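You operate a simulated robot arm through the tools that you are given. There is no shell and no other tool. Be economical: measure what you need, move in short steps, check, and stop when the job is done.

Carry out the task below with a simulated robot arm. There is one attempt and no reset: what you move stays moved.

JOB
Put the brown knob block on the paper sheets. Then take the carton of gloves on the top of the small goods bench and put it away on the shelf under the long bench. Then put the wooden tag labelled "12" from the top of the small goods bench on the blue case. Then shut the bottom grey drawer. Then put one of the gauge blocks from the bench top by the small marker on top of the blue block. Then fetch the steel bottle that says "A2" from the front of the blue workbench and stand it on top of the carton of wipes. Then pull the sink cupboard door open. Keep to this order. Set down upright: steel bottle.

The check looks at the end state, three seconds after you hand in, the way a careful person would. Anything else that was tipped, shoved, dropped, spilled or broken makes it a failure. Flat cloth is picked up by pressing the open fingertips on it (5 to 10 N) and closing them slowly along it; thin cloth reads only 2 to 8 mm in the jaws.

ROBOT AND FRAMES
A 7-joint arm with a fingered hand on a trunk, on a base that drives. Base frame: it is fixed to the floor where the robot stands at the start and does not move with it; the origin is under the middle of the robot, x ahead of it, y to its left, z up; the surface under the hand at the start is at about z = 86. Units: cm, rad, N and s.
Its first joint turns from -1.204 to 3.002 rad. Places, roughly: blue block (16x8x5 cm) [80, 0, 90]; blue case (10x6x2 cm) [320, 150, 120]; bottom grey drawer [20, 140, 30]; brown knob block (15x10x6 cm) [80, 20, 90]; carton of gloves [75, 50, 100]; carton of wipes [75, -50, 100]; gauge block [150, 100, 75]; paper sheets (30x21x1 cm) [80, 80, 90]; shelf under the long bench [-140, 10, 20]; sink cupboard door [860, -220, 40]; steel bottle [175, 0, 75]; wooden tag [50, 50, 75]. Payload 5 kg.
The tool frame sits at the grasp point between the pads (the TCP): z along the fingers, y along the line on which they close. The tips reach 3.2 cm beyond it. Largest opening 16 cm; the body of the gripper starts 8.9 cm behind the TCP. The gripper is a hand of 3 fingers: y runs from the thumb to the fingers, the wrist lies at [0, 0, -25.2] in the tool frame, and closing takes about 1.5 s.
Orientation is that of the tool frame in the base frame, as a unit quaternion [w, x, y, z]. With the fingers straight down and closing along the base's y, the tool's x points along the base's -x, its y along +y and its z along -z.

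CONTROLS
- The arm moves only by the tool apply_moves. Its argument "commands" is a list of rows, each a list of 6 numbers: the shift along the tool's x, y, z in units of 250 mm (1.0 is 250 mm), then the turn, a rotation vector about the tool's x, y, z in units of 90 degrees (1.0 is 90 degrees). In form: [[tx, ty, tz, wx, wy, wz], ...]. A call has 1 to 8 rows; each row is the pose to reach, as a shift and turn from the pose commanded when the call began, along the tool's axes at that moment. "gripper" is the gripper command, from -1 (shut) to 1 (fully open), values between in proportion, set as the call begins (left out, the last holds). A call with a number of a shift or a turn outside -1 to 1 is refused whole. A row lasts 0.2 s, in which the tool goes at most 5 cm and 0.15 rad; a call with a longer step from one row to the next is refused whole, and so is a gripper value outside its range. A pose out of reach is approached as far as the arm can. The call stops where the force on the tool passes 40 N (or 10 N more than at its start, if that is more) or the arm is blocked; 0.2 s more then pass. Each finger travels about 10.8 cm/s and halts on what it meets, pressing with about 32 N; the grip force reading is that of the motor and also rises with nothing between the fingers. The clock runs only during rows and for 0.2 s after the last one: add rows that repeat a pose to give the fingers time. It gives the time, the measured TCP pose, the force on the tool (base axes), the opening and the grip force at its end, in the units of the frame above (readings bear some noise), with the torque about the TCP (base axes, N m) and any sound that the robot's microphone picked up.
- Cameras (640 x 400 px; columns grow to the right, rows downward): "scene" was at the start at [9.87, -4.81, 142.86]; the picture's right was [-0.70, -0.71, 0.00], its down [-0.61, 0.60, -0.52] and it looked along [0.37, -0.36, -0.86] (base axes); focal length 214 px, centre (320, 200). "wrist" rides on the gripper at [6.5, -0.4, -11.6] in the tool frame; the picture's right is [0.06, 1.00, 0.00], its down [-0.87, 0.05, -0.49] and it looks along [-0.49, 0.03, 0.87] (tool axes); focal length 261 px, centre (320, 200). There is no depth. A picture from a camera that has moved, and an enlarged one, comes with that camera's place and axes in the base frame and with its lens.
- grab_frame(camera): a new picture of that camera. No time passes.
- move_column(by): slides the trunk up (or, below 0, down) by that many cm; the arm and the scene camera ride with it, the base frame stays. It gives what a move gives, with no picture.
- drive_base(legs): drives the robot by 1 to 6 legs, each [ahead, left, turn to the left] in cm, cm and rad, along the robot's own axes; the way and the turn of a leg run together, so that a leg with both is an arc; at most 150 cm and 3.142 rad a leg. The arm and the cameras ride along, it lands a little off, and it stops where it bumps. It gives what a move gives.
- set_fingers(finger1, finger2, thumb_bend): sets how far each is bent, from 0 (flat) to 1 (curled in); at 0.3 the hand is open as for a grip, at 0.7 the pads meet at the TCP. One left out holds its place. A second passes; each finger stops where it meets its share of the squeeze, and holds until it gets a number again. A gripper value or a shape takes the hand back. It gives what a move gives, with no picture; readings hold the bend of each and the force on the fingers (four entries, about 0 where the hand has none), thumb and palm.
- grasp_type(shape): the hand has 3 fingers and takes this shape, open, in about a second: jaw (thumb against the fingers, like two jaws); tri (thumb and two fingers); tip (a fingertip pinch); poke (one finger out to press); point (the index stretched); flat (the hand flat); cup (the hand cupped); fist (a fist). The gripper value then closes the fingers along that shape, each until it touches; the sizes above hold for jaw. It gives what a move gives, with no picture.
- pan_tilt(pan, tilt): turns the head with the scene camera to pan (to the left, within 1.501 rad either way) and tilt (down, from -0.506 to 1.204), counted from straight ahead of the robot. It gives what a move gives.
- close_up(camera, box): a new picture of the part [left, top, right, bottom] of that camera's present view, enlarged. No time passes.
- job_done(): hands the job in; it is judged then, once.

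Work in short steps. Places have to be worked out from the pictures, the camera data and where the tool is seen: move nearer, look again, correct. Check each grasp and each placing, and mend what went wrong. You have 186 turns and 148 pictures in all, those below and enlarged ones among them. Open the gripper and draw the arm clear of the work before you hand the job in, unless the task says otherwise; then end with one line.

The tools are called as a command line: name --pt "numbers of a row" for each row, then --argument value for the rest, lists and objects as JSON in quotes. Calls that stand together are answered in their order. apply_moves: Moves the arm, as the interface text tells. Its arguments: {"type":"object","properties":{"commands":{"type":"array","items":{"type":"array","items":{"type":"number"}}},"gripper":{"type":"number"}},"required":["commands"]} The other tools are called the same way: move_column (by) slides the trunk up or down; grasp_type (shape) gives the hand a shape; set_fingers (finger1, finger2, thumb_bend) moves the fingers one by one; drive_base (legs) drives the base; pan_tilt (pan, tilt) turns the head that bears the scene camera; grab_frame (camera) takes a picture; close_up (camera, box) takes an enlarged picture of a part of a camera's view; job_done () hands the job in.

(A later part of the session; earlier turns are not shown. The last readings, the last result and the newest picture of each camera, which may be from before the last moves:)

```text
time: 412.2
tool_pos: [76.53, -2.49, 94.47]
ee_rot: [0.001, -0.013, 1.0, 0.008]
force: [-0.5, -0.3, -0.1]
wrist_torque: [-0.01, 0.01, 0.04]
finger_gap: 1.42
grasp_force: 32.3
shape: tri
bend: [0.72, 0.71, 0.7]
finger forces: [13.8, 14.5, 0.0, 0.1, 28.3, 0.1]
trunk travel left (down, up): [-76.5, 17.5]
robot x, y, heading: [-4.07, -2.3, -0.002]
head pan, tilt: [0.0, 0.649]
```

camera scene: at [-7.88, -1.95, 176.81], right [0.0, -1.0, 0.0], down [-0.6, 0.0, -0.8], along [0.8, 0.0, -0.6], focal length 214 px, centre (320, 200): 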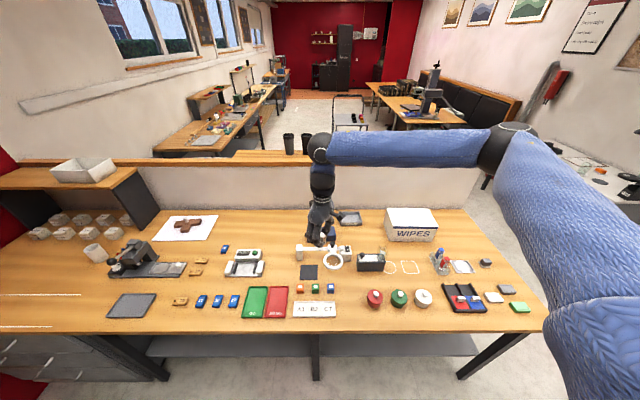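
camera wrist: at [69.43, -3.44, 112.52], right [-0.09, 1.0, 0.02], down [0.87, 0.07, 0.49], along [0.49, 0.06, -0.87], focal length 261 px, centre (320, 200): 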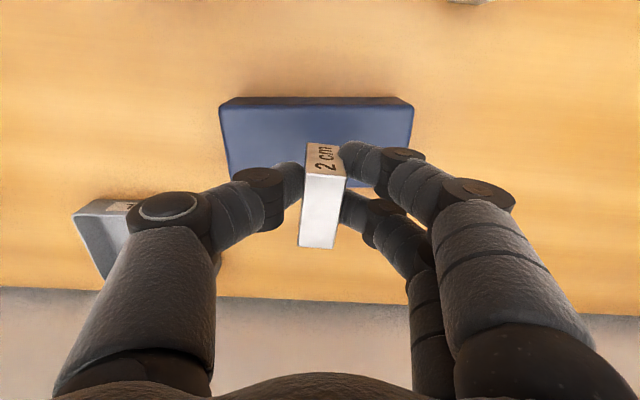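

apply_moves --pt "0 0 0.008 0 0 0" --pt "0 0 0.016 0 0 0" --pt "0 0 0.024 0 0 0"

close_up --camera "scene" --box '[280, 180, 376, 240]'

```text
time: 413.0
tool_pos: [76.45, -2.53, 94.51]
ee_rot: [0.004, -0.014, 1.0, 0.009]
force: [1.7, -1.5, 30.4]
wrist_torque: [0.04, -0.07, 0.0]
finger_gap: 1.6
grasp_force: 32.1
shape: tri
bend: [0.72, 0.72, 0.71]
finger forces: [17.9, 19.5, 0.0, 0.0, 38.7, 0.0]
trunk travel left (down, up): [-76.5, 17.5]
robot x, y, heading: [-4.34, -2.05, -0.002]
head pan, tilt: [0.0, 0.649]
```

```text
6.67 times, centred on (328, 210) of scene
camera zoom: at [8.97, -2.01, 159.88], right [0.0, -1.0, 0.0], down [-0.6, 0.0, -0.8], along [0.8, 0.0, -0.6], focal length 1430 px, centre (267, 133)
```

zoom: 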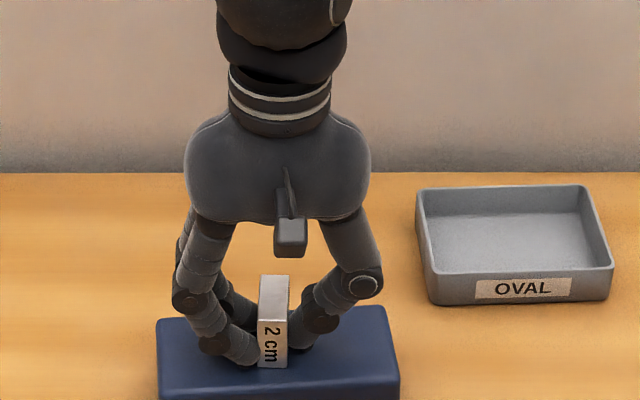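

It rests on the blue block. I ease the pressure, then open.

apply_moves --pt "0 0 -0.022 0 0 0" --pt "0 0 -0.022 0 0 0"

apply_moves --pt "0 0 0 0 0 0" --pt "0 0 0 0 0 0" --pt "0 0 0 0 0 0" --pt "0 0 -0.1 0 0 0" --pt "0 0 -0.28 0 0 0" --pt "0 0 -0.4 0 0 0" --gripper -0.35

grab_frame --camera "wrist"

```text
time: 413.6
tool_pos: [76.38, -2.47, 94.57]
ee_rot: [0.0, -0.014, 1.0, 0.008]
force: [-0.4, 1.7, 6.8]
wrist_torque: [0.06, -0.09, -0.01]
finger_gap: 1.57
grasp_force: 31.5
shape: tri
bend: [0.72, 0.72, 0.71]
finger forces: [16.0, 17.7, 0.0, 0.0, 33.2, 0.1]
trunk travel left (down, up): [-76.5, 17.5]
robot x, y, heading: [-4.77, -1.77, 0.003]
head pan, tilt: [0.0, 0.649]
```

```text
time: 415.0
tool_pos: [76.53, -2.58, 104.59]
ee_rot: [0.0, -0.015, 1.0, 0.008]
force: [0.3, -0.5, 0.3]
wrist_torque: [-0.01, 0.03, -0.01]
finger_gap: 5.17
grasp_force: 0.0
shape: tri
bend: [0.73, 0.73, 0.7]
finger forces: [0.0, 0.0, 0.1, 0.0, 0.0, 0.1]
trunk travel left (down, up): [-76.5, 17.5]
robot x, y, heading: [-4.71, -1.8, 0.001]
head pan, tilt: [0.0, 0.649]
```

```text
46 pictures are left
camera wrist: at [70.05, -3.46, 116.23], right [-0.09, 1.0, 0.02], down [0.87, 0.07, 0.49], along [0.49, 0.06, -0.87], focal length 261 px, centre (320, 200)
```

wrist: 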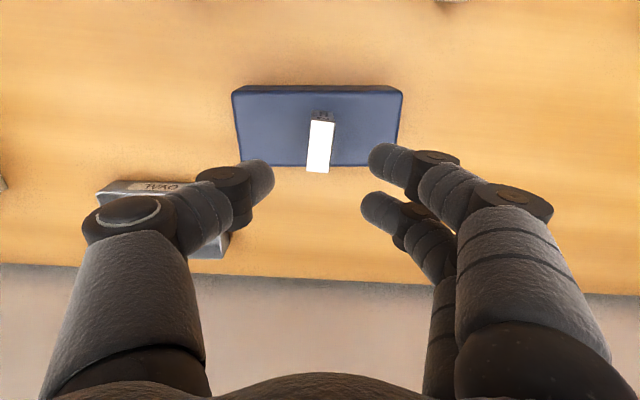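

The gauge block stands stably on the blue block. Next the bottle: raise, retract, and drive round to face the blue workbench.

apply_moves --pt "0 0 -0.18 0 0 0" --pt "0 0 -0.34 0 0 0" --pt "0.15 0 -0.4 0 0 0" --pt "0.3 0 -0.4 0 0 0" --pt "0.45 0 -0.4 0 0 0" --pt "0.6 0 -0.4 0 0 0"

drive_base --legs '[[-18, 0, 0], [0, -120, 0], [0, -33, 0], [130, 0, 0], [128, 0, 0], [0, 0, 3.141]]'

drive_base --legs '[[0, -130, 0]]'

pan_tilt --pan -0.2 --tilt 0.65

grab_frame --camera "scene"

```text
time: 416.4
tool_pos: [61.41, -3.23, 114.75]
ee_rot: [0.002, -0.013, 1.0, 0.008]
force: [0.0, -0.2, -0.6]
wrist_torque: [-0.01, -0.01, 0.03]
finger_gap: 5.12
grasp_force: 0.0
shape: tri
bend: [0.73, 0.73, 0.7]
finger forces: [0.0, 0.1, 0.1, 0.0, 0.1, 0.1]
trunk travel left (down, up): [-76.5, 17.5]
robot x, y, heading: [-4.35, -1.73, 0.003]
head pan, tilt: [0.0, 0.649]
```

```text
time: 444.8
tool_pos: [169.46, -154.17, 114.64]
ee_rot: [0.008, 1.0, 0.002, -0.001]
force: [-0.6, -0.6, -0.2]
wrist_torque: [-0.01, -0.02, 0.01]
finger_gap: 5.14
grasp_force: 0.0
shape: tri
bend: [0.73, 0.73, 0.7]
finger forces: [0.1, 0.0, 0.0, 0.0, 0.0, 0.0]
trunk travel left (down, up): [-76.5, 17.5]
robot x, y, heading: [234.89, -156.57, 3.116]
head pan, tilt: [0.0, 0.649]
```

```text
time: 451.3
tool_pos: [171.99, -26.67, 114.54]
ee_rot: [0.008, 1.0, 0.005, -0.001]
force: [0.0, 0.3, 0.0]
wrist_torque: [0.02, 0.04, 0.0]
finger_gap: 5.19
grasp_force: 0.1
shape: tri
bend: [0.73, 0.73, 0.7]
finger forces: [0.1, 0.1, 0.0, 0.0, 0.1, 0.0]
trunk travel left (down, up): [-76.5, 17.5]
robot x, y, heading: [237.58, -29.17, 3.126]
head pan, tilt: [0.0, 0.649]
```

```text
time: 452.0
tool_pos: [171.93, -26.75, 114.75]
ee_rot: [0.008, 1.0, 0.006, 0.0]
force: [0.2, 0.3, 0.7]
wrist_torque: [0.01, 0.0, -0.02]
finger_gap: 5.16
grasp_force: 0.1
shape: tri
bend: [0.73, 0.73, 0.7]
finger forces: [0.1, 0.1, 0.0, 0.1, 0.0, 0.1]
trunk travel left (down, up): [-76.5, 17.5]
robot x, y, heading: [238.16, -29.18, 3.127]
head pan, tilt: [-0.201, 0.649]
```

```text
45 pictures are left
camera scene: at [224.37, -27.13, 159.81], right [0.22, 0.98, 0.0], down [0.59, -0.13, -0.8], along [-0.78, 0.17, -0.6], focal length 214 px, centre (320, 200)
```

scene: 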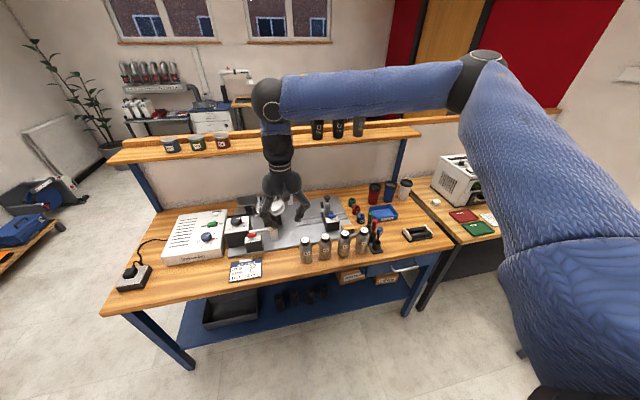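

Four steel bottles stand at the front. Zooming to read labels.

close_up --camera "scene" --box '[280, 195, 440, 295]'

```text
4.00 times, centred on (360, 245) of scene
camera zoom: at [224.37, -27.13, 159.81], right [0.22, 0.98, 0.0], down [0.59, -0.13, -0.8], along [-0.78, 0.17, -0.6], focal length 858 px, centre (160, 20)
```

zoom: 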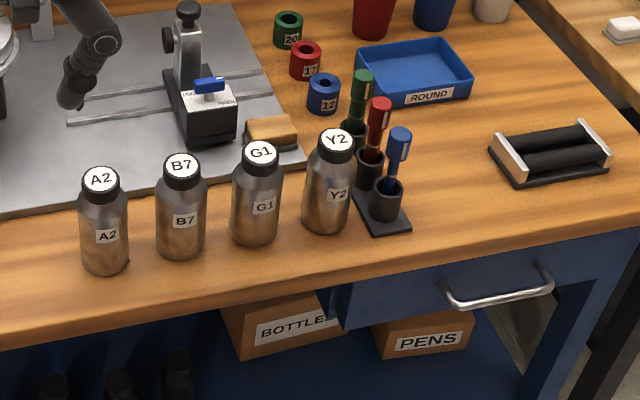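

A2 is the leftmost, at about (163.7, -20.3), ≈5.4 cm wide. I move above it with jaws along y, opened to ~8 cm, and check from the wrist.

apply_moves --pt "-0.11 -0.085 0 0 0 0" --pt "-0.22 -0.17 0 0 0 0" --pt "-0.332 -0.256 0 0 0 0" --pt "-0.332 -0.256 0.12 0 0 0" --pt "-0.332 -0.256 0.24 0 0 0" --gripper 0.0

grab_frame --camera "wrist"

```text
time: 453.2
tool_pos: [163.37, -20.41, 108.63]
ee_rot: [0.008, 1.0, 0.005, -0.001]
force: [-1.0, 0.0, 1.3]
wrist_torque: [-0.01, -0.02, -0.01]
finger_gap: 7.93
grasp_force: 0.0
shape: tri
bend: [0.72, 0.72, 0.7]
finger forces: [0.0, 0.1, 0.0, 0.1, 0.0, 0.0]
trunk travel left (down, up): [-76.5, 17.5]
robot x, y, heading: [237.68, -28.84, 3.124]
head pan, tilt: [-0.201, 0.649]
```

```text
43 pictures are left
camera wrist: at [170.08, -19.81, 120.24], right [0.07, -1.0, 0.02], down [-0.87, -0.05, 0.49], along [-0.49, -0.05, -0.87], focal length 261 px, centre (320, 200)
```

wrist: 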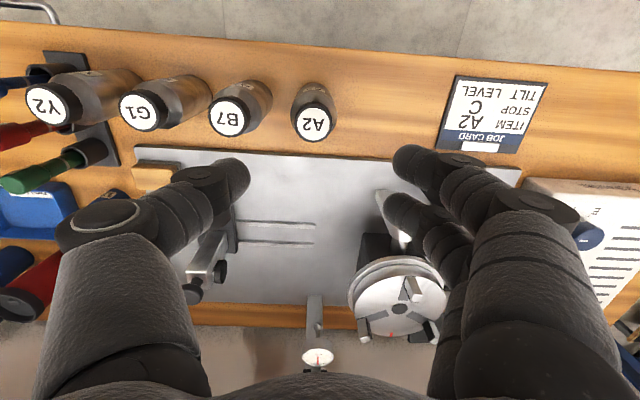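

A2's axis is at about (163.9, -20.2), base z≈80. I descend to z≈97 then 86.5 around it.

apply_moves --pt "0.02 -0.008 0.18 0 0 0" --pt "0.02 -0.008 0.36 0 0 0" --pt "0.02 -0.008 0.5 0 0 0" --gripper -0.08

grab_frame --camera "wrist"

```text
time: 454.0
tool_pos: [164.08, -20.54, 96.0]
ee_rot: [0.009, 1.0, 0.005, -0.002]
force: [-0.4, 0.5, 0.4]
wrist_torque: [0.01, -0.02, 0.03]
finger_gap: 7.42
grasp_force: 0.1
shape: tri
bend: [0.73, 0.73, 0.7]
finger forces: [0.0, 0.0, 0.0, 0.0, 0.0, 0.1]
trunk travel left (down, up): [-76.5, 17.5]
robot x, y, heading: [238.12, -29.17, 3.124]
head pan, tilt: [-0.201, 0.649]
```

```text
42 pictures are left
camera wrist: at [170.67, -19.88, 107.67], right [0.07, -1.0, 0.02], down [-0.87, -0.05, 0.49], along [-0.49, -0.05, -0.87], focal length 261 px, centre (320, 200)
```

wrist: 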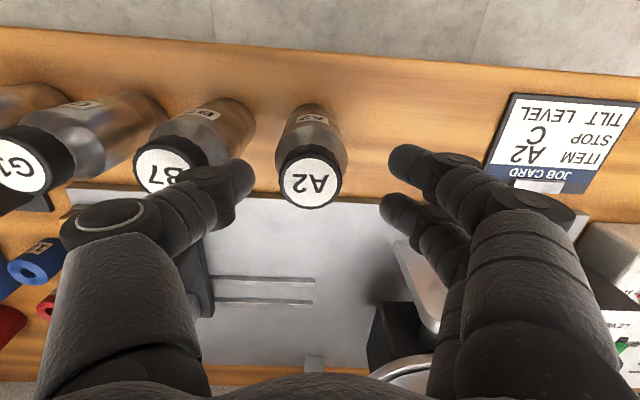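

Centred within 4 mm. I narrow the opening to ~6.5 cm for clearance from B7, and descend.

apply_moves --pt "0 -0.014 0 0 0 0" --pt "0 -0.014 0.1 0 0 0" --pt "0 -0.014 0.22 0 0 0" --pt "0 -0.014 0.32 0 0 0" --pt "0 -0.014 0.38 0 0 0" --gripper -0.18

grab_frame --camera "wrist"

```text
time: 455.2
tool_pos: [164.06, -20.44, 86.63]
ee_rot: [0.007, 1.0, 0.005, -0.001]
force: [0.1, -0.1, 0.1]
wrist_torque: [-0.01, -0.05, 0.01]
finger_gap: 6.6
grasp_force: 0.0
shape: tri
bend: [0.73, 0.73, 0.7]
finger forces: [0.0, 0.0, 0.0, 0.0, 0.2, 0.0]
trunk travel left (down, up): [-76.5, 17.5]
robot x, y, heading: [237.6, -29.24, 3.123]
head pan, tilt: [-0.201, 0.649]
```

```text
41 pictures are left
camera wrist: at [170.61, -19.81, 98.27], right [0.07, -1.0, 0.02], down [-0.87, -0.06, 0.49], along [-0.49, -0.05, -0.87], focal length 261 px, centre (320, 200)
```

wrist: 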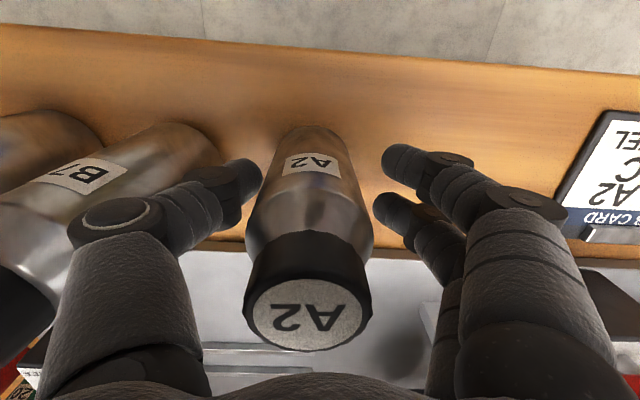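

The bottle is between the fingers. Closing.

apply_moves --pt "0 0 0 0 0 0" --pt "0 0 0 0 0 0" --pt "0 0 0 0 0 0" --pt "0 0 0 0 0 0" --pt "0 0 0 0 0 0" --gripper -1

apply_moves --pt "0 0 -0.06 0 0 0" --pt "0 0 -0.2 0 0 0" --pt "0 0 -0.38 0 0 0" --pt "0 0 -0.56 0 0 0" --pt "0 0 -0.74 0 0 0" --pt "0 0 -0.92 0 0 0"

grab_frame --camera "wrist"

close_up --camera "scene" --box '[240, 110, 400, 270]'

```text
time: 456.4
tool_pos: [164.01, -20.43, 86.57]
ee_rot: [0.007, 1.0, 0.006, -0.001]
force: [0.7, 0.5, 0.5]
wrist_torque: [0.02, -0.02, -0.01]
finger_gap: 4.33
grasp_force: 32.2
shape: tri
bend: [0.73, 0.73, 0.7]
finger forces: [13.9, 14.5, 0.0, 0.0, 29.1, 0.1]
trunk travel left (down, up): [-76.5, 17.5]
robot x, y, heading: [237.85, -29.05, 3.127]
head pan, tilt: [-0.201, 0.649]
```

```text
time: 457.8
tool_pos: [164.2, -20.03, 109.82]
ee_rot: [0.008, 1.0, 0.006, -0.001]
force: [-0.2, -0.5, -1.7]
wrist_torque: [-0.01, -0.01, -0.04]
finger_gap: 4.34
grasp_force: 32.0
shape: tri
bend: [0.73, 0.73, 0.7]
finger forces: [14.3, 14.6, 0.0, 0.1, 28.7, 0.0]
trunk travel left (down, up): [-76.5, 17.5]
robot x, y, heading: [237.86, -28.97, 3.121]
head pan, tilt: [-0.201, 0.649]
```

```text
40 pictures are left
camera wrist: at [170.85, -19.49, 121.37], right [0.07, -1.0, 0.02], down [-0.87, -0.06, 0.49], along [-0.49, -0.05, -0.87], focal length 261 px, centre (320, 200)
```

wrist: 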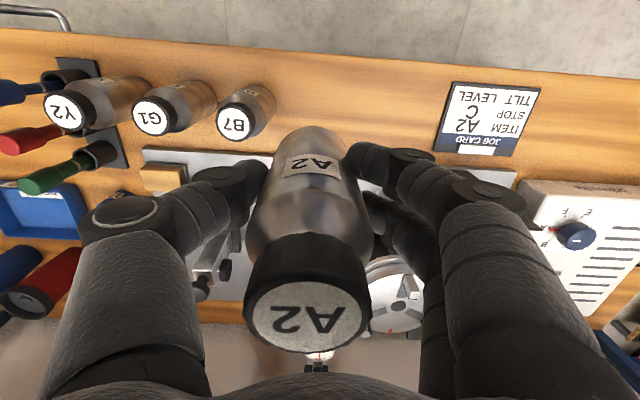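

```text
2.50 times, centred on (320, 190) of scene
camera zoom: at [224.52, -27.17, 159.81], right [0.22, 0.98, 0.0], down [0.59, -0.13, -0.8], along [-0.78, 0.17, -0.6], focal length 536 px, centre (320, 225)
```

zoom: 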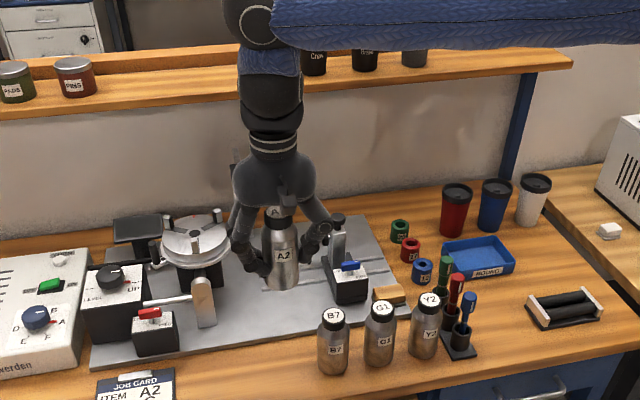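

A2 is held upright. I raise the trunk and drive back round to the small goods bench.

move_column --by 16

drive_base --legs '[[0, 127, 0], [0, 0, -3.125], [-130, 0, 0], [-130, 0, 0]]'

drive_base --legs '[[0, 105, 0]]'

pan_tilt --pan 0.0 --tilt 0.6

grab_frame --camera "scene"

```text
time: 459.6
tool_pos: [164.01, -19.95, 125.6]
ee_rot: [0.008, 1.0, 0.006, -0.001]
force: [-0.3, -0.4, -2.2]
wrist_torque: [-0.01, -0.04, 0.0]
finger_gap: 4.35
grasp_force: 31.8
shape: tri
bend: [0.73, 0.73, 0.7]
finger forces: [14.3, 14.7, 0.0, 0.0, 28.8, 0.0]
trunk travel left (down, up): [-92.5, 1.5]
robot x, y, heading: [237.92, -28.96, 3.12]
head pan, tilt: [-0.201, 0.649]
```

```text
time: 485.6
tool_pos: [50.87, -166.96, 125.59]
ee_rot: [0.001, -0.022, 1.0, 0.008]
force: [0.2, -0.7, -1.8]
wrist_torque: [0.03, -0.01, 0.0]
finger_gap: 4.28
grasp_force: 32.5
shape: tri
bend: [0.73, 0.73, 0.7]
finger forces: [12.6, 15.3, 0.2, 0.0, 28.3, 0.1]
trunk travel left (down, up): [-92.5, 1.5]
robot x, y, heading: [-23.09, -160.44, 0.016]
head pan, tilt: [-0.201, 0.649]
```

```text
time: 491.0
tool_pos: [49.25, -62.01, 125.62]
ee_rot: [0.0, -0.022, 1.0, 0.008]
force: [-0.1, 0.0, -1.7]
wrist_torque: [0.02, 0.02, 0.01]
finger_gap: 4.29
grasp_force: 32.2
shape: tri
bend: [0.73, 0.73, 0.7]
finger forces: [12.7, 15.4, 0.1, 0.0, 28.1, 0.1]
trunk travel left (down, up): [-92.5, 1.5]
robot x, y, heading: [-24.65, -55.3, 0.013]
head pan, tilt: [-0.201, 0.649]
```

```text
time: 491.7
tool_pos: [49.3, -61.91, 125.65]
ee_rot: [0.001, -0.022, 1.0, 0.008]
force: [0.7, 0.3, -1.8]
wrist_torque: [0.0, 0.02, -0.02]
finger_gap: 4.28
grasp_force: 32.2
shape: tri
bend: [0.73, 0.73, 0.7]
finger forces: [12.8, 15.5, 0.0, 0.1, 28.2, 0.0]
trunk travel left (down, up): [-92.5, 1.5]
robot x, y, heading: [-24.79, -55.62, 0.012]
head pan, tilt: [0.0, 0.6]
```

```text
38 pictures are left
camera scene: at [-10.85, -55.11, 176.23], right [0.01, -1.0, 0.0], down [-0.57, -0.01, -0.82], along [0.82, 0.01, -0.57], focal length 214 px, centre (320, 200)
```

scene: 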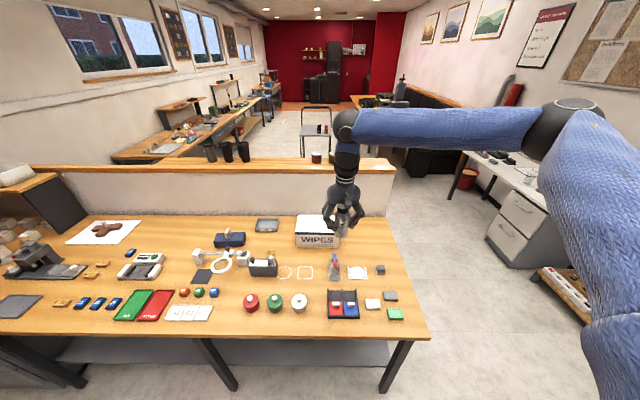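

I zoom on the wipes carton.

close_up --camera "scene" --box '[200, 190, 360, 290]'

grab_frame --camera "wrist"

```text
4.00 times, centred on (280, 240) of scene
camera zoom: at [-10.85, -55.11, 176.23], right [0.01, -1.0, 0.0], down [-0.57, -0.01, -0.82], along [0.82, 0.01, -0.57], focal length 858 px, centre (480, 40)
```

zoom: 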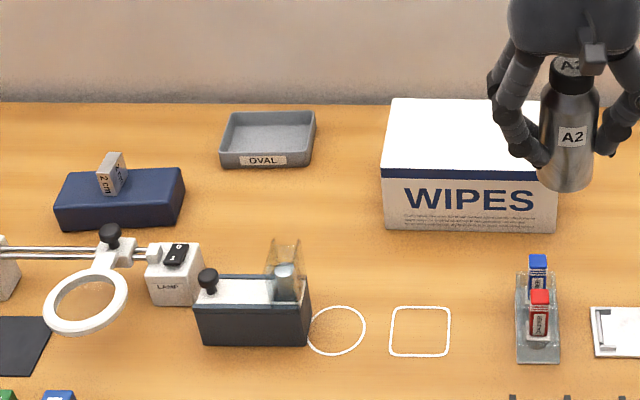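

```text
36 pictures are left
camera wrist: at [42.89, -62.85, 137.29], right [-0.11, 0.99, 0.02], down [0.87, 0.08, 0.49], along [0.49, 0.07, -0.87], focal length 261 px, centre (320, 200)
```

wrist: 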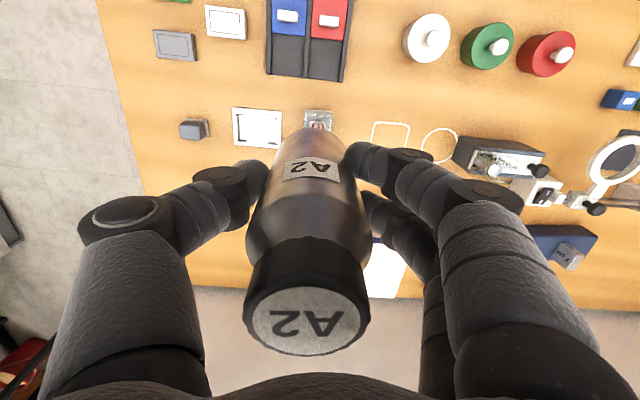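

Carton top spans x 72.6–87.4, y -65…-41 at z≈97.5. I drive closer so the bottle goes over its centre (80, -53).

drive_base --legs '[[24, 9, -0.012]]'

apply_moves --pt "-0.13 0 0 0 0 0" --pt "-0.26 0 0 0 0 0" --pt "-0.26 0 0 0 0 0"

move_column --by -15

grab_frame --camera "wrist"

close_up --camera "scene" --box '[240, 140, 400, 260]'

```text
time: 493.6
tool_pos: [73.32, -53.57, 125.67]
ee_rot: [0.001, -0.016, 1.0, 0.009]
force: [1.0, 0.4, -1.4]
wrist_torque: [0.0, -0.01, -0.01]
finger_gap: 4.3
grasp_force: 32.3
shape: tri
bend: [0.73, 0.73, 0.7]
finger forces: [12.7, 15.5, 0.1, 0.0, 28.1, 0.0]
trunk travel left (down, up): [-92.5, 1.5]
robot x, y, heading: [-0.49, -45.81, 0.002]
head pan, tilt: [0.0, 0.6]
```

```text
time: 494.4
tool_pos: [79.78, -53.54, 125.79]
ee_rot: [0.001, -0.016, 1.0, 0.007]
force: [-0.7, 0.4, -1.5]
wrist_torque: [-0.01, -0.02, -0.03]
finger_gap: 4.27
grasp_force: 31.7
shape: tri
bend: [0.73, 0.73, 0.7]
finger forces: [12.8, 15.5, 0.1, 0.0, 28.3, 0.0]
trunk travel left (down, up): [-92.5, 1.5]
robot x, y, heading: [-0.12, -46.19, 0.004]
head pan, tilt: [0.0, 0.6]
```

```text
time: 496.1
tool_pos: [79.85, -53.4, 110.75]
ee_rot: [0.001, -0.016, 1.0, 0.008]
force: [0.2, 0.8, -2.0]
wrist_torque: [-0.01, 0.0, 0.02]
finger_gap: 4.26
grasp_force: 32.3
shape: tri
bend: [0.73, 0.73, 0.7]
finger forces: [12.7, 15.6, 0.0, 0.0, 28.2, 0.0]
trunk travel left (down, up): [-77.5, 16.5]
robot x, y, heading: [-0.56, -46.25, -0.001]
head pan, tilt: [0.0, 0.6]
```

```text
35 pictures are left
camera wrist: at [73.41, -54.27, 122.35], right [-0.09, 1.0, 0.02], down [0.87, 0.07, 0.49], along [0.49, 0.06, -0.87], focal length 261 px, centre (320, 200)
```

wrist: 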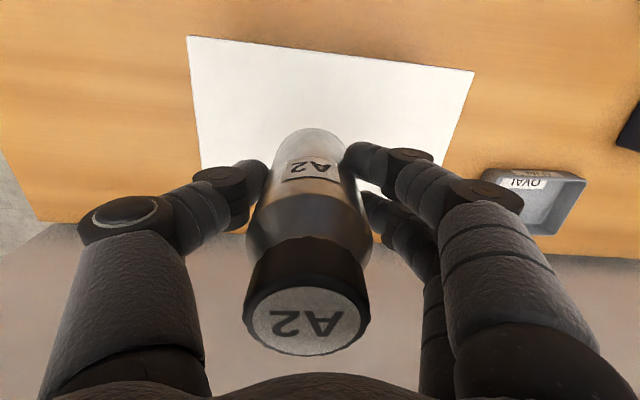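

```text
3.33 times, centred on (320, 200) of scene
camera zoom: at [13.21, -46.04, 161.24], right [0.0, -1.0, 0.0], down [-0.57, 0.0, -0.82], along [0.82, 0.0, -0.57], focal length 715 px, centre (320, 200)
```

zoom: 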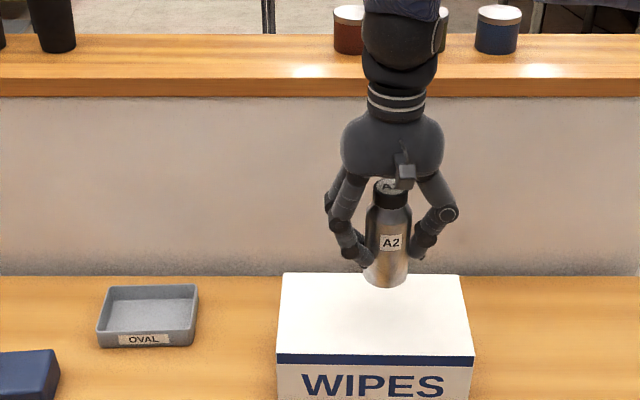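

Well within the carton top. I lower gently.

apply_moves --pt "-0.02 0.015 0.1 0 0 0" --pt "-0.02 0.015 0.19 0 0 0" --pt "-0.02 0.015 0.228 0 0 0"

apply_moves --pt "0 0 0.01 0 0 0" --pt "0 0 0.02 0 0 0" --pt "0 0 0.03 0 0 0"

```text
time: 496.9
tool_pos: [80.45, -52.85, 104.94]
ee_rot: [0.001, -0.016, 1.0, 0.009]
force: [0.1, 0.2, -1.4]
wrist_torque: [0.02, 0.04, 0.0]
finger_gap: 4.27
grasp_force: 31.6
shape: tri
bend: [0.73, 0.73, 0.7]
finger forces: [13.0, 15.8, 0.1, 0.1, 28.1, 0.1]
trunk travel left (down, up): [-77.5, 16.5]
robot x, y, heading: [-0.44, -46.07, 0.003]
head pan, tilt: [0.0, 0.6]
```

```text
time: 497.7
tool_pos: [80.22, -52.77, 104.56]
ee_rot: [0.001, -0.015, 1.0, 0.008]
force: [0.9, -1.4, 17.0]
wrist_torque: [-0.15, -0.05, 0.01]
finger_gap: 4.3
grasp_force: 32.0
shape: tri
bend: [0.73, 0.73, 0.7]
finger forces: [14.3, 17.6, 0.0, 0.0, 32.6, 0.0]
trunk travel left (down, up): [-77.5, 16.5]
robot x, y, heading: [-0.99, -46.06, 0.003]
head pan, tilt: [0.0, 0.6]
```

Contact at 17 N. I ease up slightly, open, and rise straight up.

apply_moves --pt "0 0 -0.012 0 0 0" --pt "0 0 -0.012 0 0 0"

apply_moves --pt "0 0 0 0 0 0" --pt "0 0 0 0 0 0" --pt "0 0 0 0 0 0" --pt "0 0 0 0 0 0" --gripper 0.0

apply_moves --pt "0 0 -0.1 0 0 0" --pt "0 0 -0.25 0 0 0" --pt "0 0 -0.42 0 0 0" --pt "0 0 -0.58 0 0 0"

close_up --camera "scene" --box '[220, 140, 420, 290]'

```text
time: 498.3
tool_pos: [80.33, -52.87, 104.57]
ee_rot: [0.001, -0.015, 1.0, 0.008]
force: [1.4, 0.2, 3.5]
wrist_torque: [-0.03, -0.06, 0.01]
finger_gap: 4.3
grasp_force: 32.1
shape: tri
bend: [0.73, 0.73, 0.7]
finger forces: [14.1, 17.7, 0.0, 0.0, 30.6, 0.0]
trunk travel left (down, up): [-77.5, 16.5]
robot x, y, heading: [-0.45, -46.34, 0.004]
head pan, tilt: [0.0, 0.6]
```

```text
time: 499.3
tool_pos: [80.3, -52.93, 104.55]
ee_rot: [0.001, -0.016, 1.0, 0.007]
force: [-0.3, -0.7, -0.3]
wrist_torque: [0.01, -0.02, 0.01]
finger_gap: 7.92
grasp_force: 0.1
shape: tri
bend: [0.72, 0.72, 0.7]
finger forces: [0.0, 0.1, 0.1, 0.0, 0.0, 0.0]
trunk travel left (down, up): [-77.5, 16.5]
robot x, y, heading: [-1.15, -46.19, -0.004]
head pan, tilt: [0.0, 0.6]
```

```text
time: 500.3
tool_pos: [80.16, -53.11, 119.23]
ee_rot: [0.001, -0.016, 1.0, 0.008]
force: [-0.4, -0.6, 0.9]
wrist_torque: [-0.02, -0.02, -0.02]
finger_gap: 7.93
grasp_force: 0.0
shape: tri
bend: [0.72, 0.72, 0.7]
finger forces: [0.0, 0.1, 0.1, 0.0, 0.0, 0.0]
trunk travel left (down, up): [-77.5, 16.5]
robot x, y, heading: [-0.8, -46.02, 0.0]
head pan, tilt: [0.0, 0.6]
```

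```text
2.67 times, centred on (320, 215) of scene
camera zoom: at [13.05, -46.0, 161.24], right [0.0, -1.0, 0.0], down [-0.56, 0.0, -0.83], along [0.83, 0.0, -0.56], focal length 572 px, centre (320, 160)
```

zoom: 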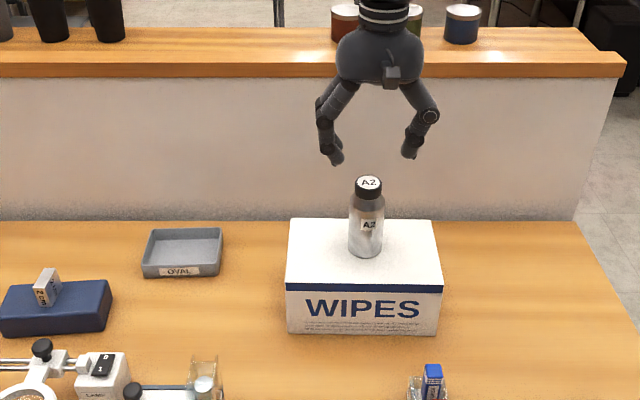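

Bottle stands upright on the carton. I double-check the gauge block's pose.

pan_tilt --pan 0.45 --tilt 0.65

close_up --camera "scene" --box '[280, 140, 376, 200]'

```text
time: 501.2
tool_pos: [80.22, -53.14, 119.09]
ee_rot: [0.001, -0.016, 1.0, 0.008]
force: [-0.5, -0.5, 0.2]
wrist_torque: [-0.01, 0.02, 0.01]
finger_gap: 7.94
grasp_force: 0.1
shape: tri
bend: [0.72, 0.72, 0.7]
finger forces: [0.0, 0.1, 0.1, 0.1, 0.1, 0.1]
trunk travel left (down, up): [-77.5, 16.5]
robot x, y, heading: [-0.88, -46.25, 0.004]
head pan, tilt: [0.45, 0.649]
```

```text
6.67 times, centred on (328, 170) of scene
camera zoom: at [12.15, -42.28, 160.81], right [0.44, -0.9, 0.0], down [-0.54, -0.26, -0.8], along [0.72, 0.35, -0.6], focal length 1430 px, centre (267, 400)
```

zoom: 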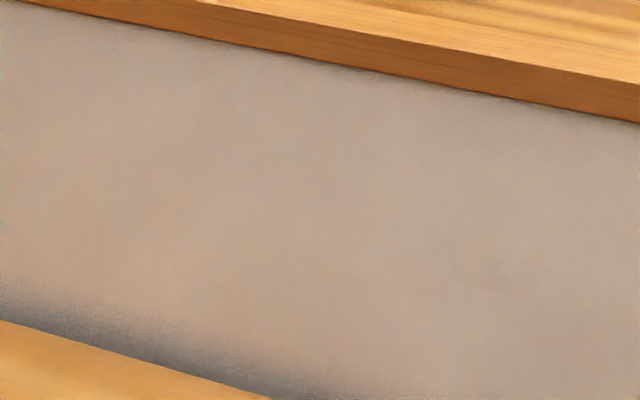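

close_up --camera "scene" --box '[264, 190, 344, 240]'

```text
8.00 times, centred on (304, 215) of scene
camera zoom: at [12.15, -42.28, 160.81], right [0.44, -0.9, 0.0], down [-0.54, -0.26, -0.8], along [0.72, 0.35, -0.6], focal length 1716 px, centre (448, 80)
```

zoom: 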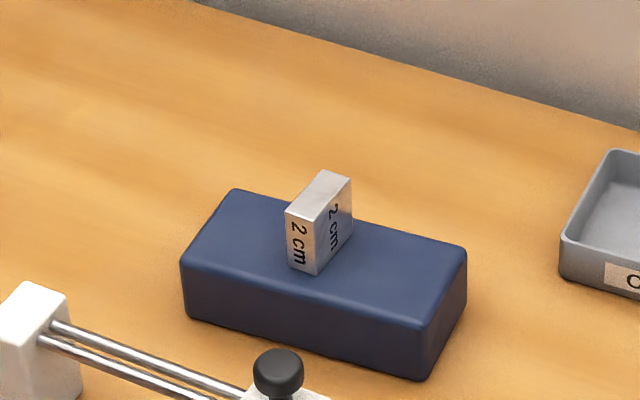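

The gauge block is fine. Last: the sink cupboard door. I retract the arm and drive out toward the far end, in stages.

apply_moves --pt "0 0 -0.1 0 0 0" --pt "0.15 0 -0.1 0 0 0" --pt "0.3 0 -0.1 0 0 0" --pt "0.45 0.05 -0.1 0 0 0" --pt "0.6 0.1 -0.1 0 0 0" --pt "0.75 0.15 -0.1 0 0 0" --gripper -0.5

drive_base --legs '[[-22, 0, 0], [0, -110, 0], [120, 0, 0], [120, 0, 0], [0, 90, 0], [0, 90, 0]]'

pan_tilt --pan -0.1 --tilt 0.3

grab_frame --camera "scene"

```text
time: 502.6
tool_pos: [61.45, -50.07, 121.65]
ee_rot: [0.0, -0.016, 1.0, 0.008]
force: [-0.5, 1.1, -0.5]
wrist_torque: [-0.01, -0.05, -0.01]
finger_gap: 4.02
grasp_force: 0.1
shape: tri
bend: [0.73, 0.73, 0.7]
finger forces: [0.0, 0.0, 0.1, 0.0, 0.0, 0.0]
trunk travel left (down, up): [-77.5, 16.5]
robot x, y, heading: [-0.7, -45.92, 0.002]
head pan, tilt: [0.45, 0.649]
```

```text
time: 529.6
tool_pos: [276.77, 23.04, 121.62]
ee_rot: [0.001, -0.027, 1.0, 0.008]
force: [-0.5, 0.0, 0.4]
wrist_torque: [0.0, 0.02, -0.01]
finger_gap: 4.03
grasp_force: 0.0
shape: tri
bend: [0.73, 0.73, 0.7]
finger forces: [0.1, 0.0, 0.1, 0.0, 0.1, 0.0]
trunk travel left (down, up): [-77.5, 16.5]
robot x, y, heading: [214.3, 25.53, 0.026]
head pan, tilt: [0.45, 0.649]
```

```text
time: 530.6
tool_pos: [276.77, 23.2, 121.49]
ee_rot: [0.001, -0.027, 1.0, 0.008]
force: [0.3, -0.1, -1.2]
wrist_torque: [0.0, 0.0, -0.02]
finger_gap: 4.04
grasp_force: 0.0
shape: tri
bend: [0.73, 0.73, 0.7]
finger forces: [0.0, 0.1, 0.0, 0.0, 0.0, 0.0]
trunk travel left (down, up): [-77.5, 16.5]
robot x, y, heading: [214.26, 26.05, 0.025]
head pan, tilt: [-0.099, 0.3]
```

```text
30 pictures are left
camera scene: at [228.88, 25.07, 163.98], right [-0.07, -1.0, 0.0], down [-0.3, 0.02, -0.95], along [0.95, -0.07, -0.3], focal length 214 px, centre (320, 200)
```

scene: 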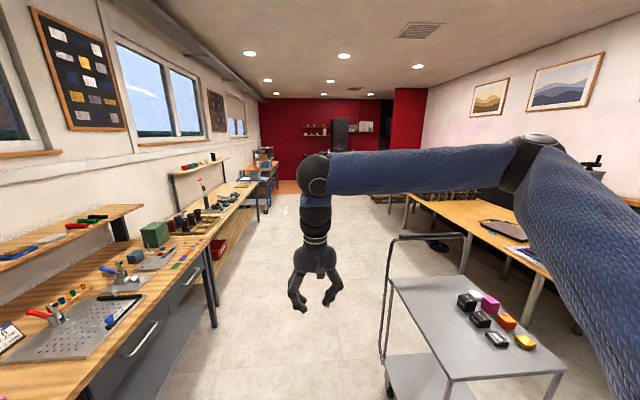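

Clear lane ahead. I drive 240 cm forward and look again.

drive_base --legs '[[0, 3, -0.025], [120, 0, 0], [120, 0, 0]]'

pan_tilt --pan -0.35 --tilt 0.3

grab_frame --camera "scene"

```text
time: 542.8
tool_pos: [516.61, 22.67, 121.43]
ee_rot: [0.001, -0.01, 1.0, 0.008]
force: [0.0, 0.1, -1.2]
wrist_torque: [0.0, 0.02, 0.02]
finger_gap: 4.07
grasp_force: 0.1
shape: tri
bend: [0.73, 0.73, 0.7]
finger forces: [0.0, 0.1, 0.0, 0.1, 0.1, 0.0]
trunk travel left (down, up): [-77.5, 16.5]
robot x, y, heading: [454.8, 27.67, -0.013]
head pan, tilt: [-0.099, 0.3]
```

```text
time: 543.5
tool_pos: [516.69, 22.71, 121.54]
ee_rot: [0.0, -0.01, 1.0, 0.008]
force: [-0.7, 0.2, 0.6]
wrist_torque: [0.0, -0.01, -0.02]
finger_gap: 4.03
grasp_force: 0.0
shape: tri
bend: [0.73, 0.73, 0.7]
finger forces: [0.0, 0.1, 0.0, 0.0, 0.0, 0.0]
trunk travel left (down, up): [-77.5, 16.5]
robot x, y, heading: [454.49, 27.79, -0.012]
head pan, tilt: [-0.351, 0.3]
```

```text
29 pictures are left
camera scene: at [468.27, 24.11, 163.99], right [-0.35, -0.94, 0.0], down [-0.28, 0.1, -0.96], along [0.89, -0.34, -0.3], focal length 214 px, centre (320, 200)
```

scene: 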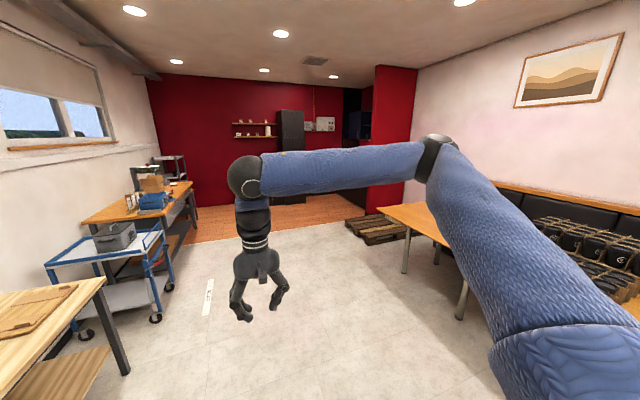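

Ahead is the kitchen area with a pallet at about (740,-190). I drive closer.

drive_base --legs '[[0, -10, 0.013], [125, 0, 0], [125, 0, 0]]'

pan_tilt --pan -0.9 --tilt 0.35

grab_frame --camera "scene"

```text
time: 556.5
tool_pos: [766.04, 13.55, 121.52]
ee_rot: [0.001, -0.011, 1.0, 0.008]
force: [-0.3, 0.6, -0.2]
wrist_torque: [-0.01, 0.06, 0.03]
finger_gap: 4.02
grasp_force: 0.0
shape: tri
bend: [0.73, 0.73, 0.7]
finger forces: [0.1, 0.0, 0.0, 0.0, 0.0, 0.0]
trunk travel left (down, up): [-77.5, 16.5]
robot x, y, heading: [704.32, 17.78, -0.007]
head pan, tilt: [-0.351, 0.3]
```

```text
time: 557.5
tool_pos: [766.15, 13.56, 121.46]
ee_rot: [0.001, -0.011, 1.0, 0.007]
force: [0.7, 0.5, -0.2]
wrist_torque: [-0.02, -0.01, 0.02]
finger_gap: 4.04
grasp_force: 0.1
shape: tri
bend: [0.73, 0.73, 0.7]
finger forces: [0.0, 0.0, 0.1, 0.0, 0.0, 0.0]
trunk travel left (down, up): [-77.5, 16.5]
robot x, y, heading: [704.03, 18.04, -0.005]
head pan, tilt: [-0.901, 0.351]
```

```text
28 pictures are left
camera scene: at [714.79, 10.74, 163.51], right [-0.79, -0.62, 0.0], down [-0.21, 0.27, -0.94], along [0.58, -0.74, -0.34], focal length 214 px, centre (320, 200)
```

scene: 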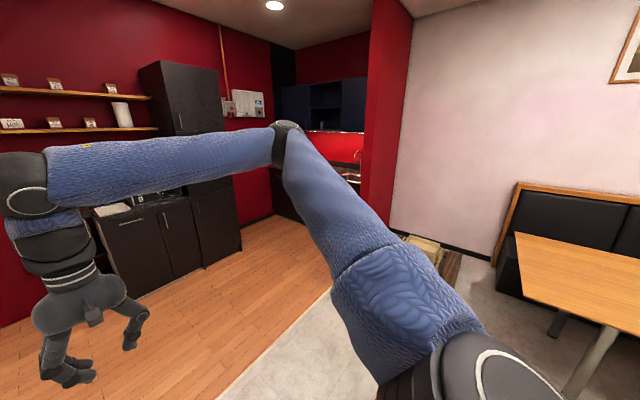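

I turn toward the sink alcove and advance.

drive_base --legs '[[0, 0, -0.8], [95, 0, 0]]'

pan_tilt --pan -0.15 --tilt 0.45

grab_frame --camera "scene"

```text
time: 564.5
tool_pos: [809.69, -99.25, 121.42]
ee_rot: [0.004, 0.382, 0.924, 0.007]
force: [0.0, -0.6, -0.1]
wrist_torque: [-0.07, 0.03, -0.05]
finger_gap: 4.03
grasp_force: 0.0
shape: tri
bend: [0.73, 0.73, 0.7]
finger forces: [0.1, 0.0, 0.0, 0.1, 0.1, 0.0]
trunk travel left (down, up): [-77.5, 16.5]
robot x, y, heading: [769.9, -50.96, -0.815]
head pan, tilt: [-0.901, 0.351]
```

```text
time: 565.6
tool_pos: [809.78, -99.29, 121.54]
ee_rot: [0.004, 0.381, 0.924, 0.007]
force: [-0.3, -0.2, -0.4]
wrist_torque: [-0.03, 0.02, 0.0]
finger_gap: 4.05
grasp_force: 0.1
shape: tri
bend: [0.73, 0.73, 0.7]
finger forces: [0.1, 0.0, 0.0, 0.0, 0.0, 0.1]
trunk travel left (down, up): [-77.5, 16.5]
robot x, y, heading: [770.15, -51.29, -0.815]
head pan, tilt: [-0.15, 0.45]
```

```text
27 pictures are left
camera scene: at [778.71, -62.44, 162.59], right [-0.82, -0.57, 0.0], down [-0.25, 0.36, -0.9], along [0.51, -0.74, -0.44], focal length 214 px, centre (320, 200)
```

scene: 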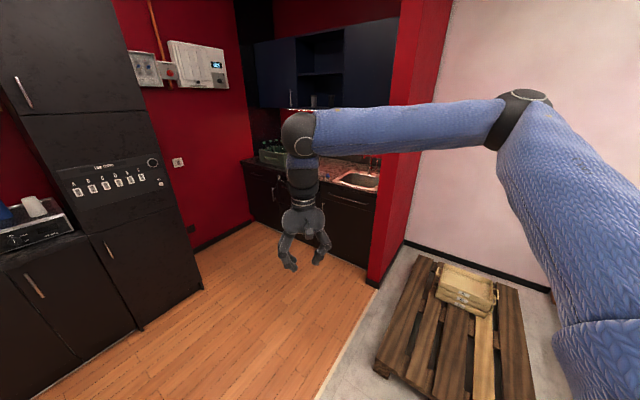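

The sink cupboard is right of the alcove, beside the red pillar, facing +y. I line up in front of it facing -y.

drive_base --legs '[[0, 0, -0.755], [30, 90, 0]]'

pan_tilt --pan 0.0 --tilt 0.7

grab_frame --camera "scene"

grab_frame --camera "wrist"

```text
time: 572.6
tool_pos: [856.5, -143.23, 121.47]
ee_rot: [0.007, 0.694, 0.72, 0.005]
force: [0.4, 0.4, 1.1]
wrist_torque: [0.0, 0.0, 0.02]
finger_gap: 4.05
grasp_force: 0.1
shape: tri
bend: [0.73, 0.73, 0.7]
finger forces: [0.1, 0.1, 0.0, 0.0, 0.0, 0.0]
trunk travel left (down, up): [-77.5, 16.5]
robot x, y, heading: [860.03, -81.14, -1.56]
head pan, tilt: [-0.15, 0.45]
```

```text
time: 573.4
tool_pos: [856.42, -143.22, 121.57]
ee_rot: [0.007, 0.694, 0.72, 0.005]
force: [-0.1, -0.2, 0.7]
wrist_torque: [-0.03, 0.02, 0.01]
finger_gap: 4.03
grasp_force: 0.1
shape: tri
bend: [0.73, 0.73, 0.7]
finger forces: [0.0, 0.1, 0.0, 0.1, 0.0, 0.1]
trunk travel left (down, up): [-77.5, 16.5]
robot x, y, heading: [859.95, -80.96, -1.563]
head pan, tilt: [0.0, 0.7]
```

```text
26 pictures are left
camera scene: at [860.22, -94.56, 160.38], right [-1.0, -0.01, 0.0], down [-0.01, 0.64, -0.77], along [0.01, -0.77, -0.64], focal length 214 px, centre (320, 200)
```

scene: 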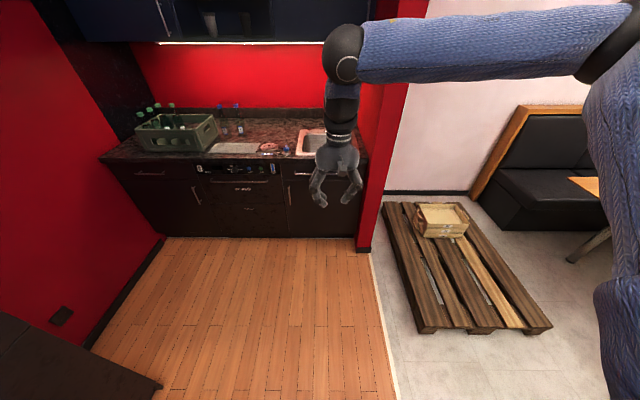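

```text
25 pictures are left
camera wrist: at [855.72, -136.75, 133.23], right [0.99, 0.1, 0.02], down [0.08, -0.87, 0.49], along [0.06, -0.49, -0.87], focal length 261 px, centre (320, 200)
```

wrist: 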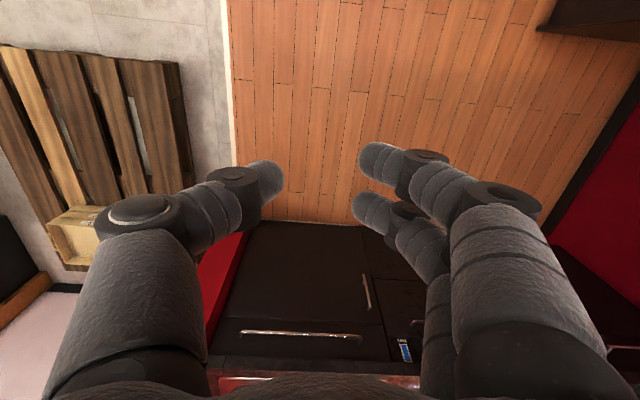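

The door has a vertical handle at about (883.8, -218, z 51–69), hinged on the pillar side (x≈832). I position in front of it, then tilt the fingers forward while extending.

drive_base --legs '[[30, 26, -0.008]]'

move_column --by -35

apply_moves --pt "-0.06 0 0 0 -0.09 0" --pt "-0.12 0 0 0 -0.18 0" --pt "-0.18 0 0 0 -0.27 0" --pt "-0.24 0 0 0 -0.36 0" --pt "-0.3 0 0 0 -0.45 0" --pt "-0.36 0 0 0 -0.54 0" --pt "-0.42 0 0 0 -0.63 0" --pt "-0.48 0 0 0 -0.72 0" --gripper -0.2

grab_frame --camera "wrist"

```text
time: 575.8
tool_pos: [881.75, -172.99, 121.65]
ee_rot: [0.006, 0.697, 0.717, 0.005]
force: [0.0, -0.9, -0.4]
wrist_torque: [0.03, 0.0, -0.01]
finger_gap: 4.08
grasp_force: 0.0
shape: tri
bend: [0.73, 0.73, 0.7]
finger forces: [0.0, 0.0, 0.0, 0.0, 0.1, 0.0]
trunk travel left (down, up): [-77.5, 16.5]
robot x, y, heading: [886.34, -110.46, -1.572]
head pan, tilt: [0.0, 0.7]
```

```text
time: 579.2
tool_pos: [881.73, -172.85, 86.61]
ee_rot: [0.006, 0.697, 0.717, 0.005]
force: [-0.1, -0.3, 0.0]
wrist_torque: [0.0, -0.01, -0.01]
finger_gap: 4.04
grasp_force: 0.0
shape: tri
bend: [0.73, 0.73, 0.7]
finger forces: [0.1, 0.1, 0.0, 0.0, 0.0, 0.1]
trunk travel left (down, up): [-42.5, 51.5]
robot x, y, heading: [886.31, -110.57, -1.572]
head pan, tilt: [0.0, 0.7]
```

```text
time: 581.0
tool_pos: [882.05, -184.93, 86.66]
ee_rot: [0.389, 0.591, 0.601, -0.37]
force: [0.7, 0.0, 0.1]
wrist_torque: [-0.01, 0.04, -0.02]
finger_gap: 6.34
grasp_force: 0.0
shape: tri
bend: [0.73, 0.73, 0.7]
finger forces: [0.0, 0.0, 0.0, 0.1, 0.0, 0.0]
trunk travel left (down, up): [-42.5, 51.5]
robot x, y, heading: [886.24, -110.62, -1.57]
head pan, tilt: [0.0, 0.7]
```

```text
24 pictures are left
camera wrist: at [881.45, -171.77, 85.77], right [1.0, 0.05, -0.04], down [0.04, 0.08, 1.0], along [0.06, -1.0, 0.08], focal length 261 px, centre (320, 200)
```

wrist: 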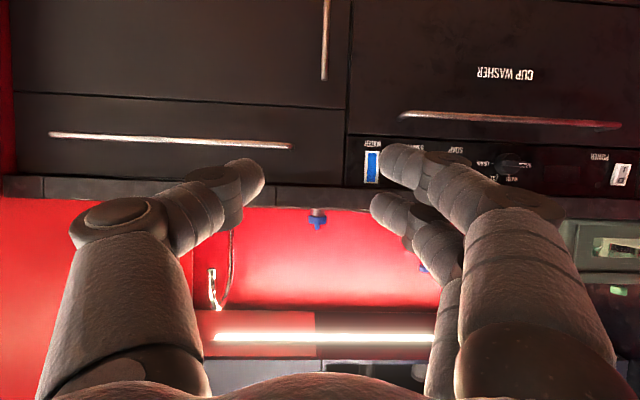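

Hand is tilted; handle bar at x≈884.7, top z≈68. I lower the trunk to handle height and shift 2.5 cm in x.

move_column --by -25

apply_moves --pt "0 0.05 0 0 0 0" --pt "0 0.1 0 0 0 0" --pt "0 0.1 0 0 0 0"

grab_frame --camera "wrist"

```text
time: 583.6
tool_pos: [882.09, -184.87, 61.67]
ee_rot: [0.389, 0.592, 0.602, -0.369]
force: [0.4, 0.0, 0.5]
wrist_torque: [0.0, -0.01, 0.0]
finger_gap: 6.38
grasp_force: 0.1
shape: tri
bend: [0.73, 0.73, 0.7]
finger forces: [0.0, 0.1, 0.1, 0.0, 0.0, 0.1]
trunk travel left (down, up): [-17.5, 76.5]
robot x, y, heading: [885.93, -110.9, -1.574]
head pan, tilt: [0.0, 0.7]
```

```text
time: 584.4
tool_pos: [884.65, -184.86, 61.55]
ee_rot: [0.39, 0.591, 0.602, -0.369]
force: [-0.3, 0.1, -1.5]
wrist_torque: [0.0, -0.01, 0.0]
finger_gap: 6.34
grasp_force: 0.0
shape: tri
bend: [0.73, 0.73, 0.7]
finger forces: [0.0, 0.0, 0.1, 0.0, 0.0, 0.0]
trunk travel left (down, up): [-17.5, 76.5]
robot x, y, heading: [886.12, -110.77, -1.568]
head pan, tilt: [0.0, 0.7]
```

```text
23 pictures are left
camera wrist: at [883.84, -171.71, 60.75], right [1.0, 0.05, -0.04], down [0.04, 0.08, 1.0], along [0.06, -1.0, 0.08], focal length 261 px, centre (320, 200)
```

wrist: 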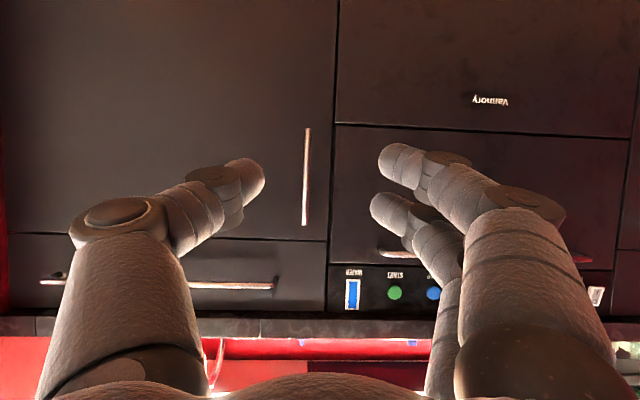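

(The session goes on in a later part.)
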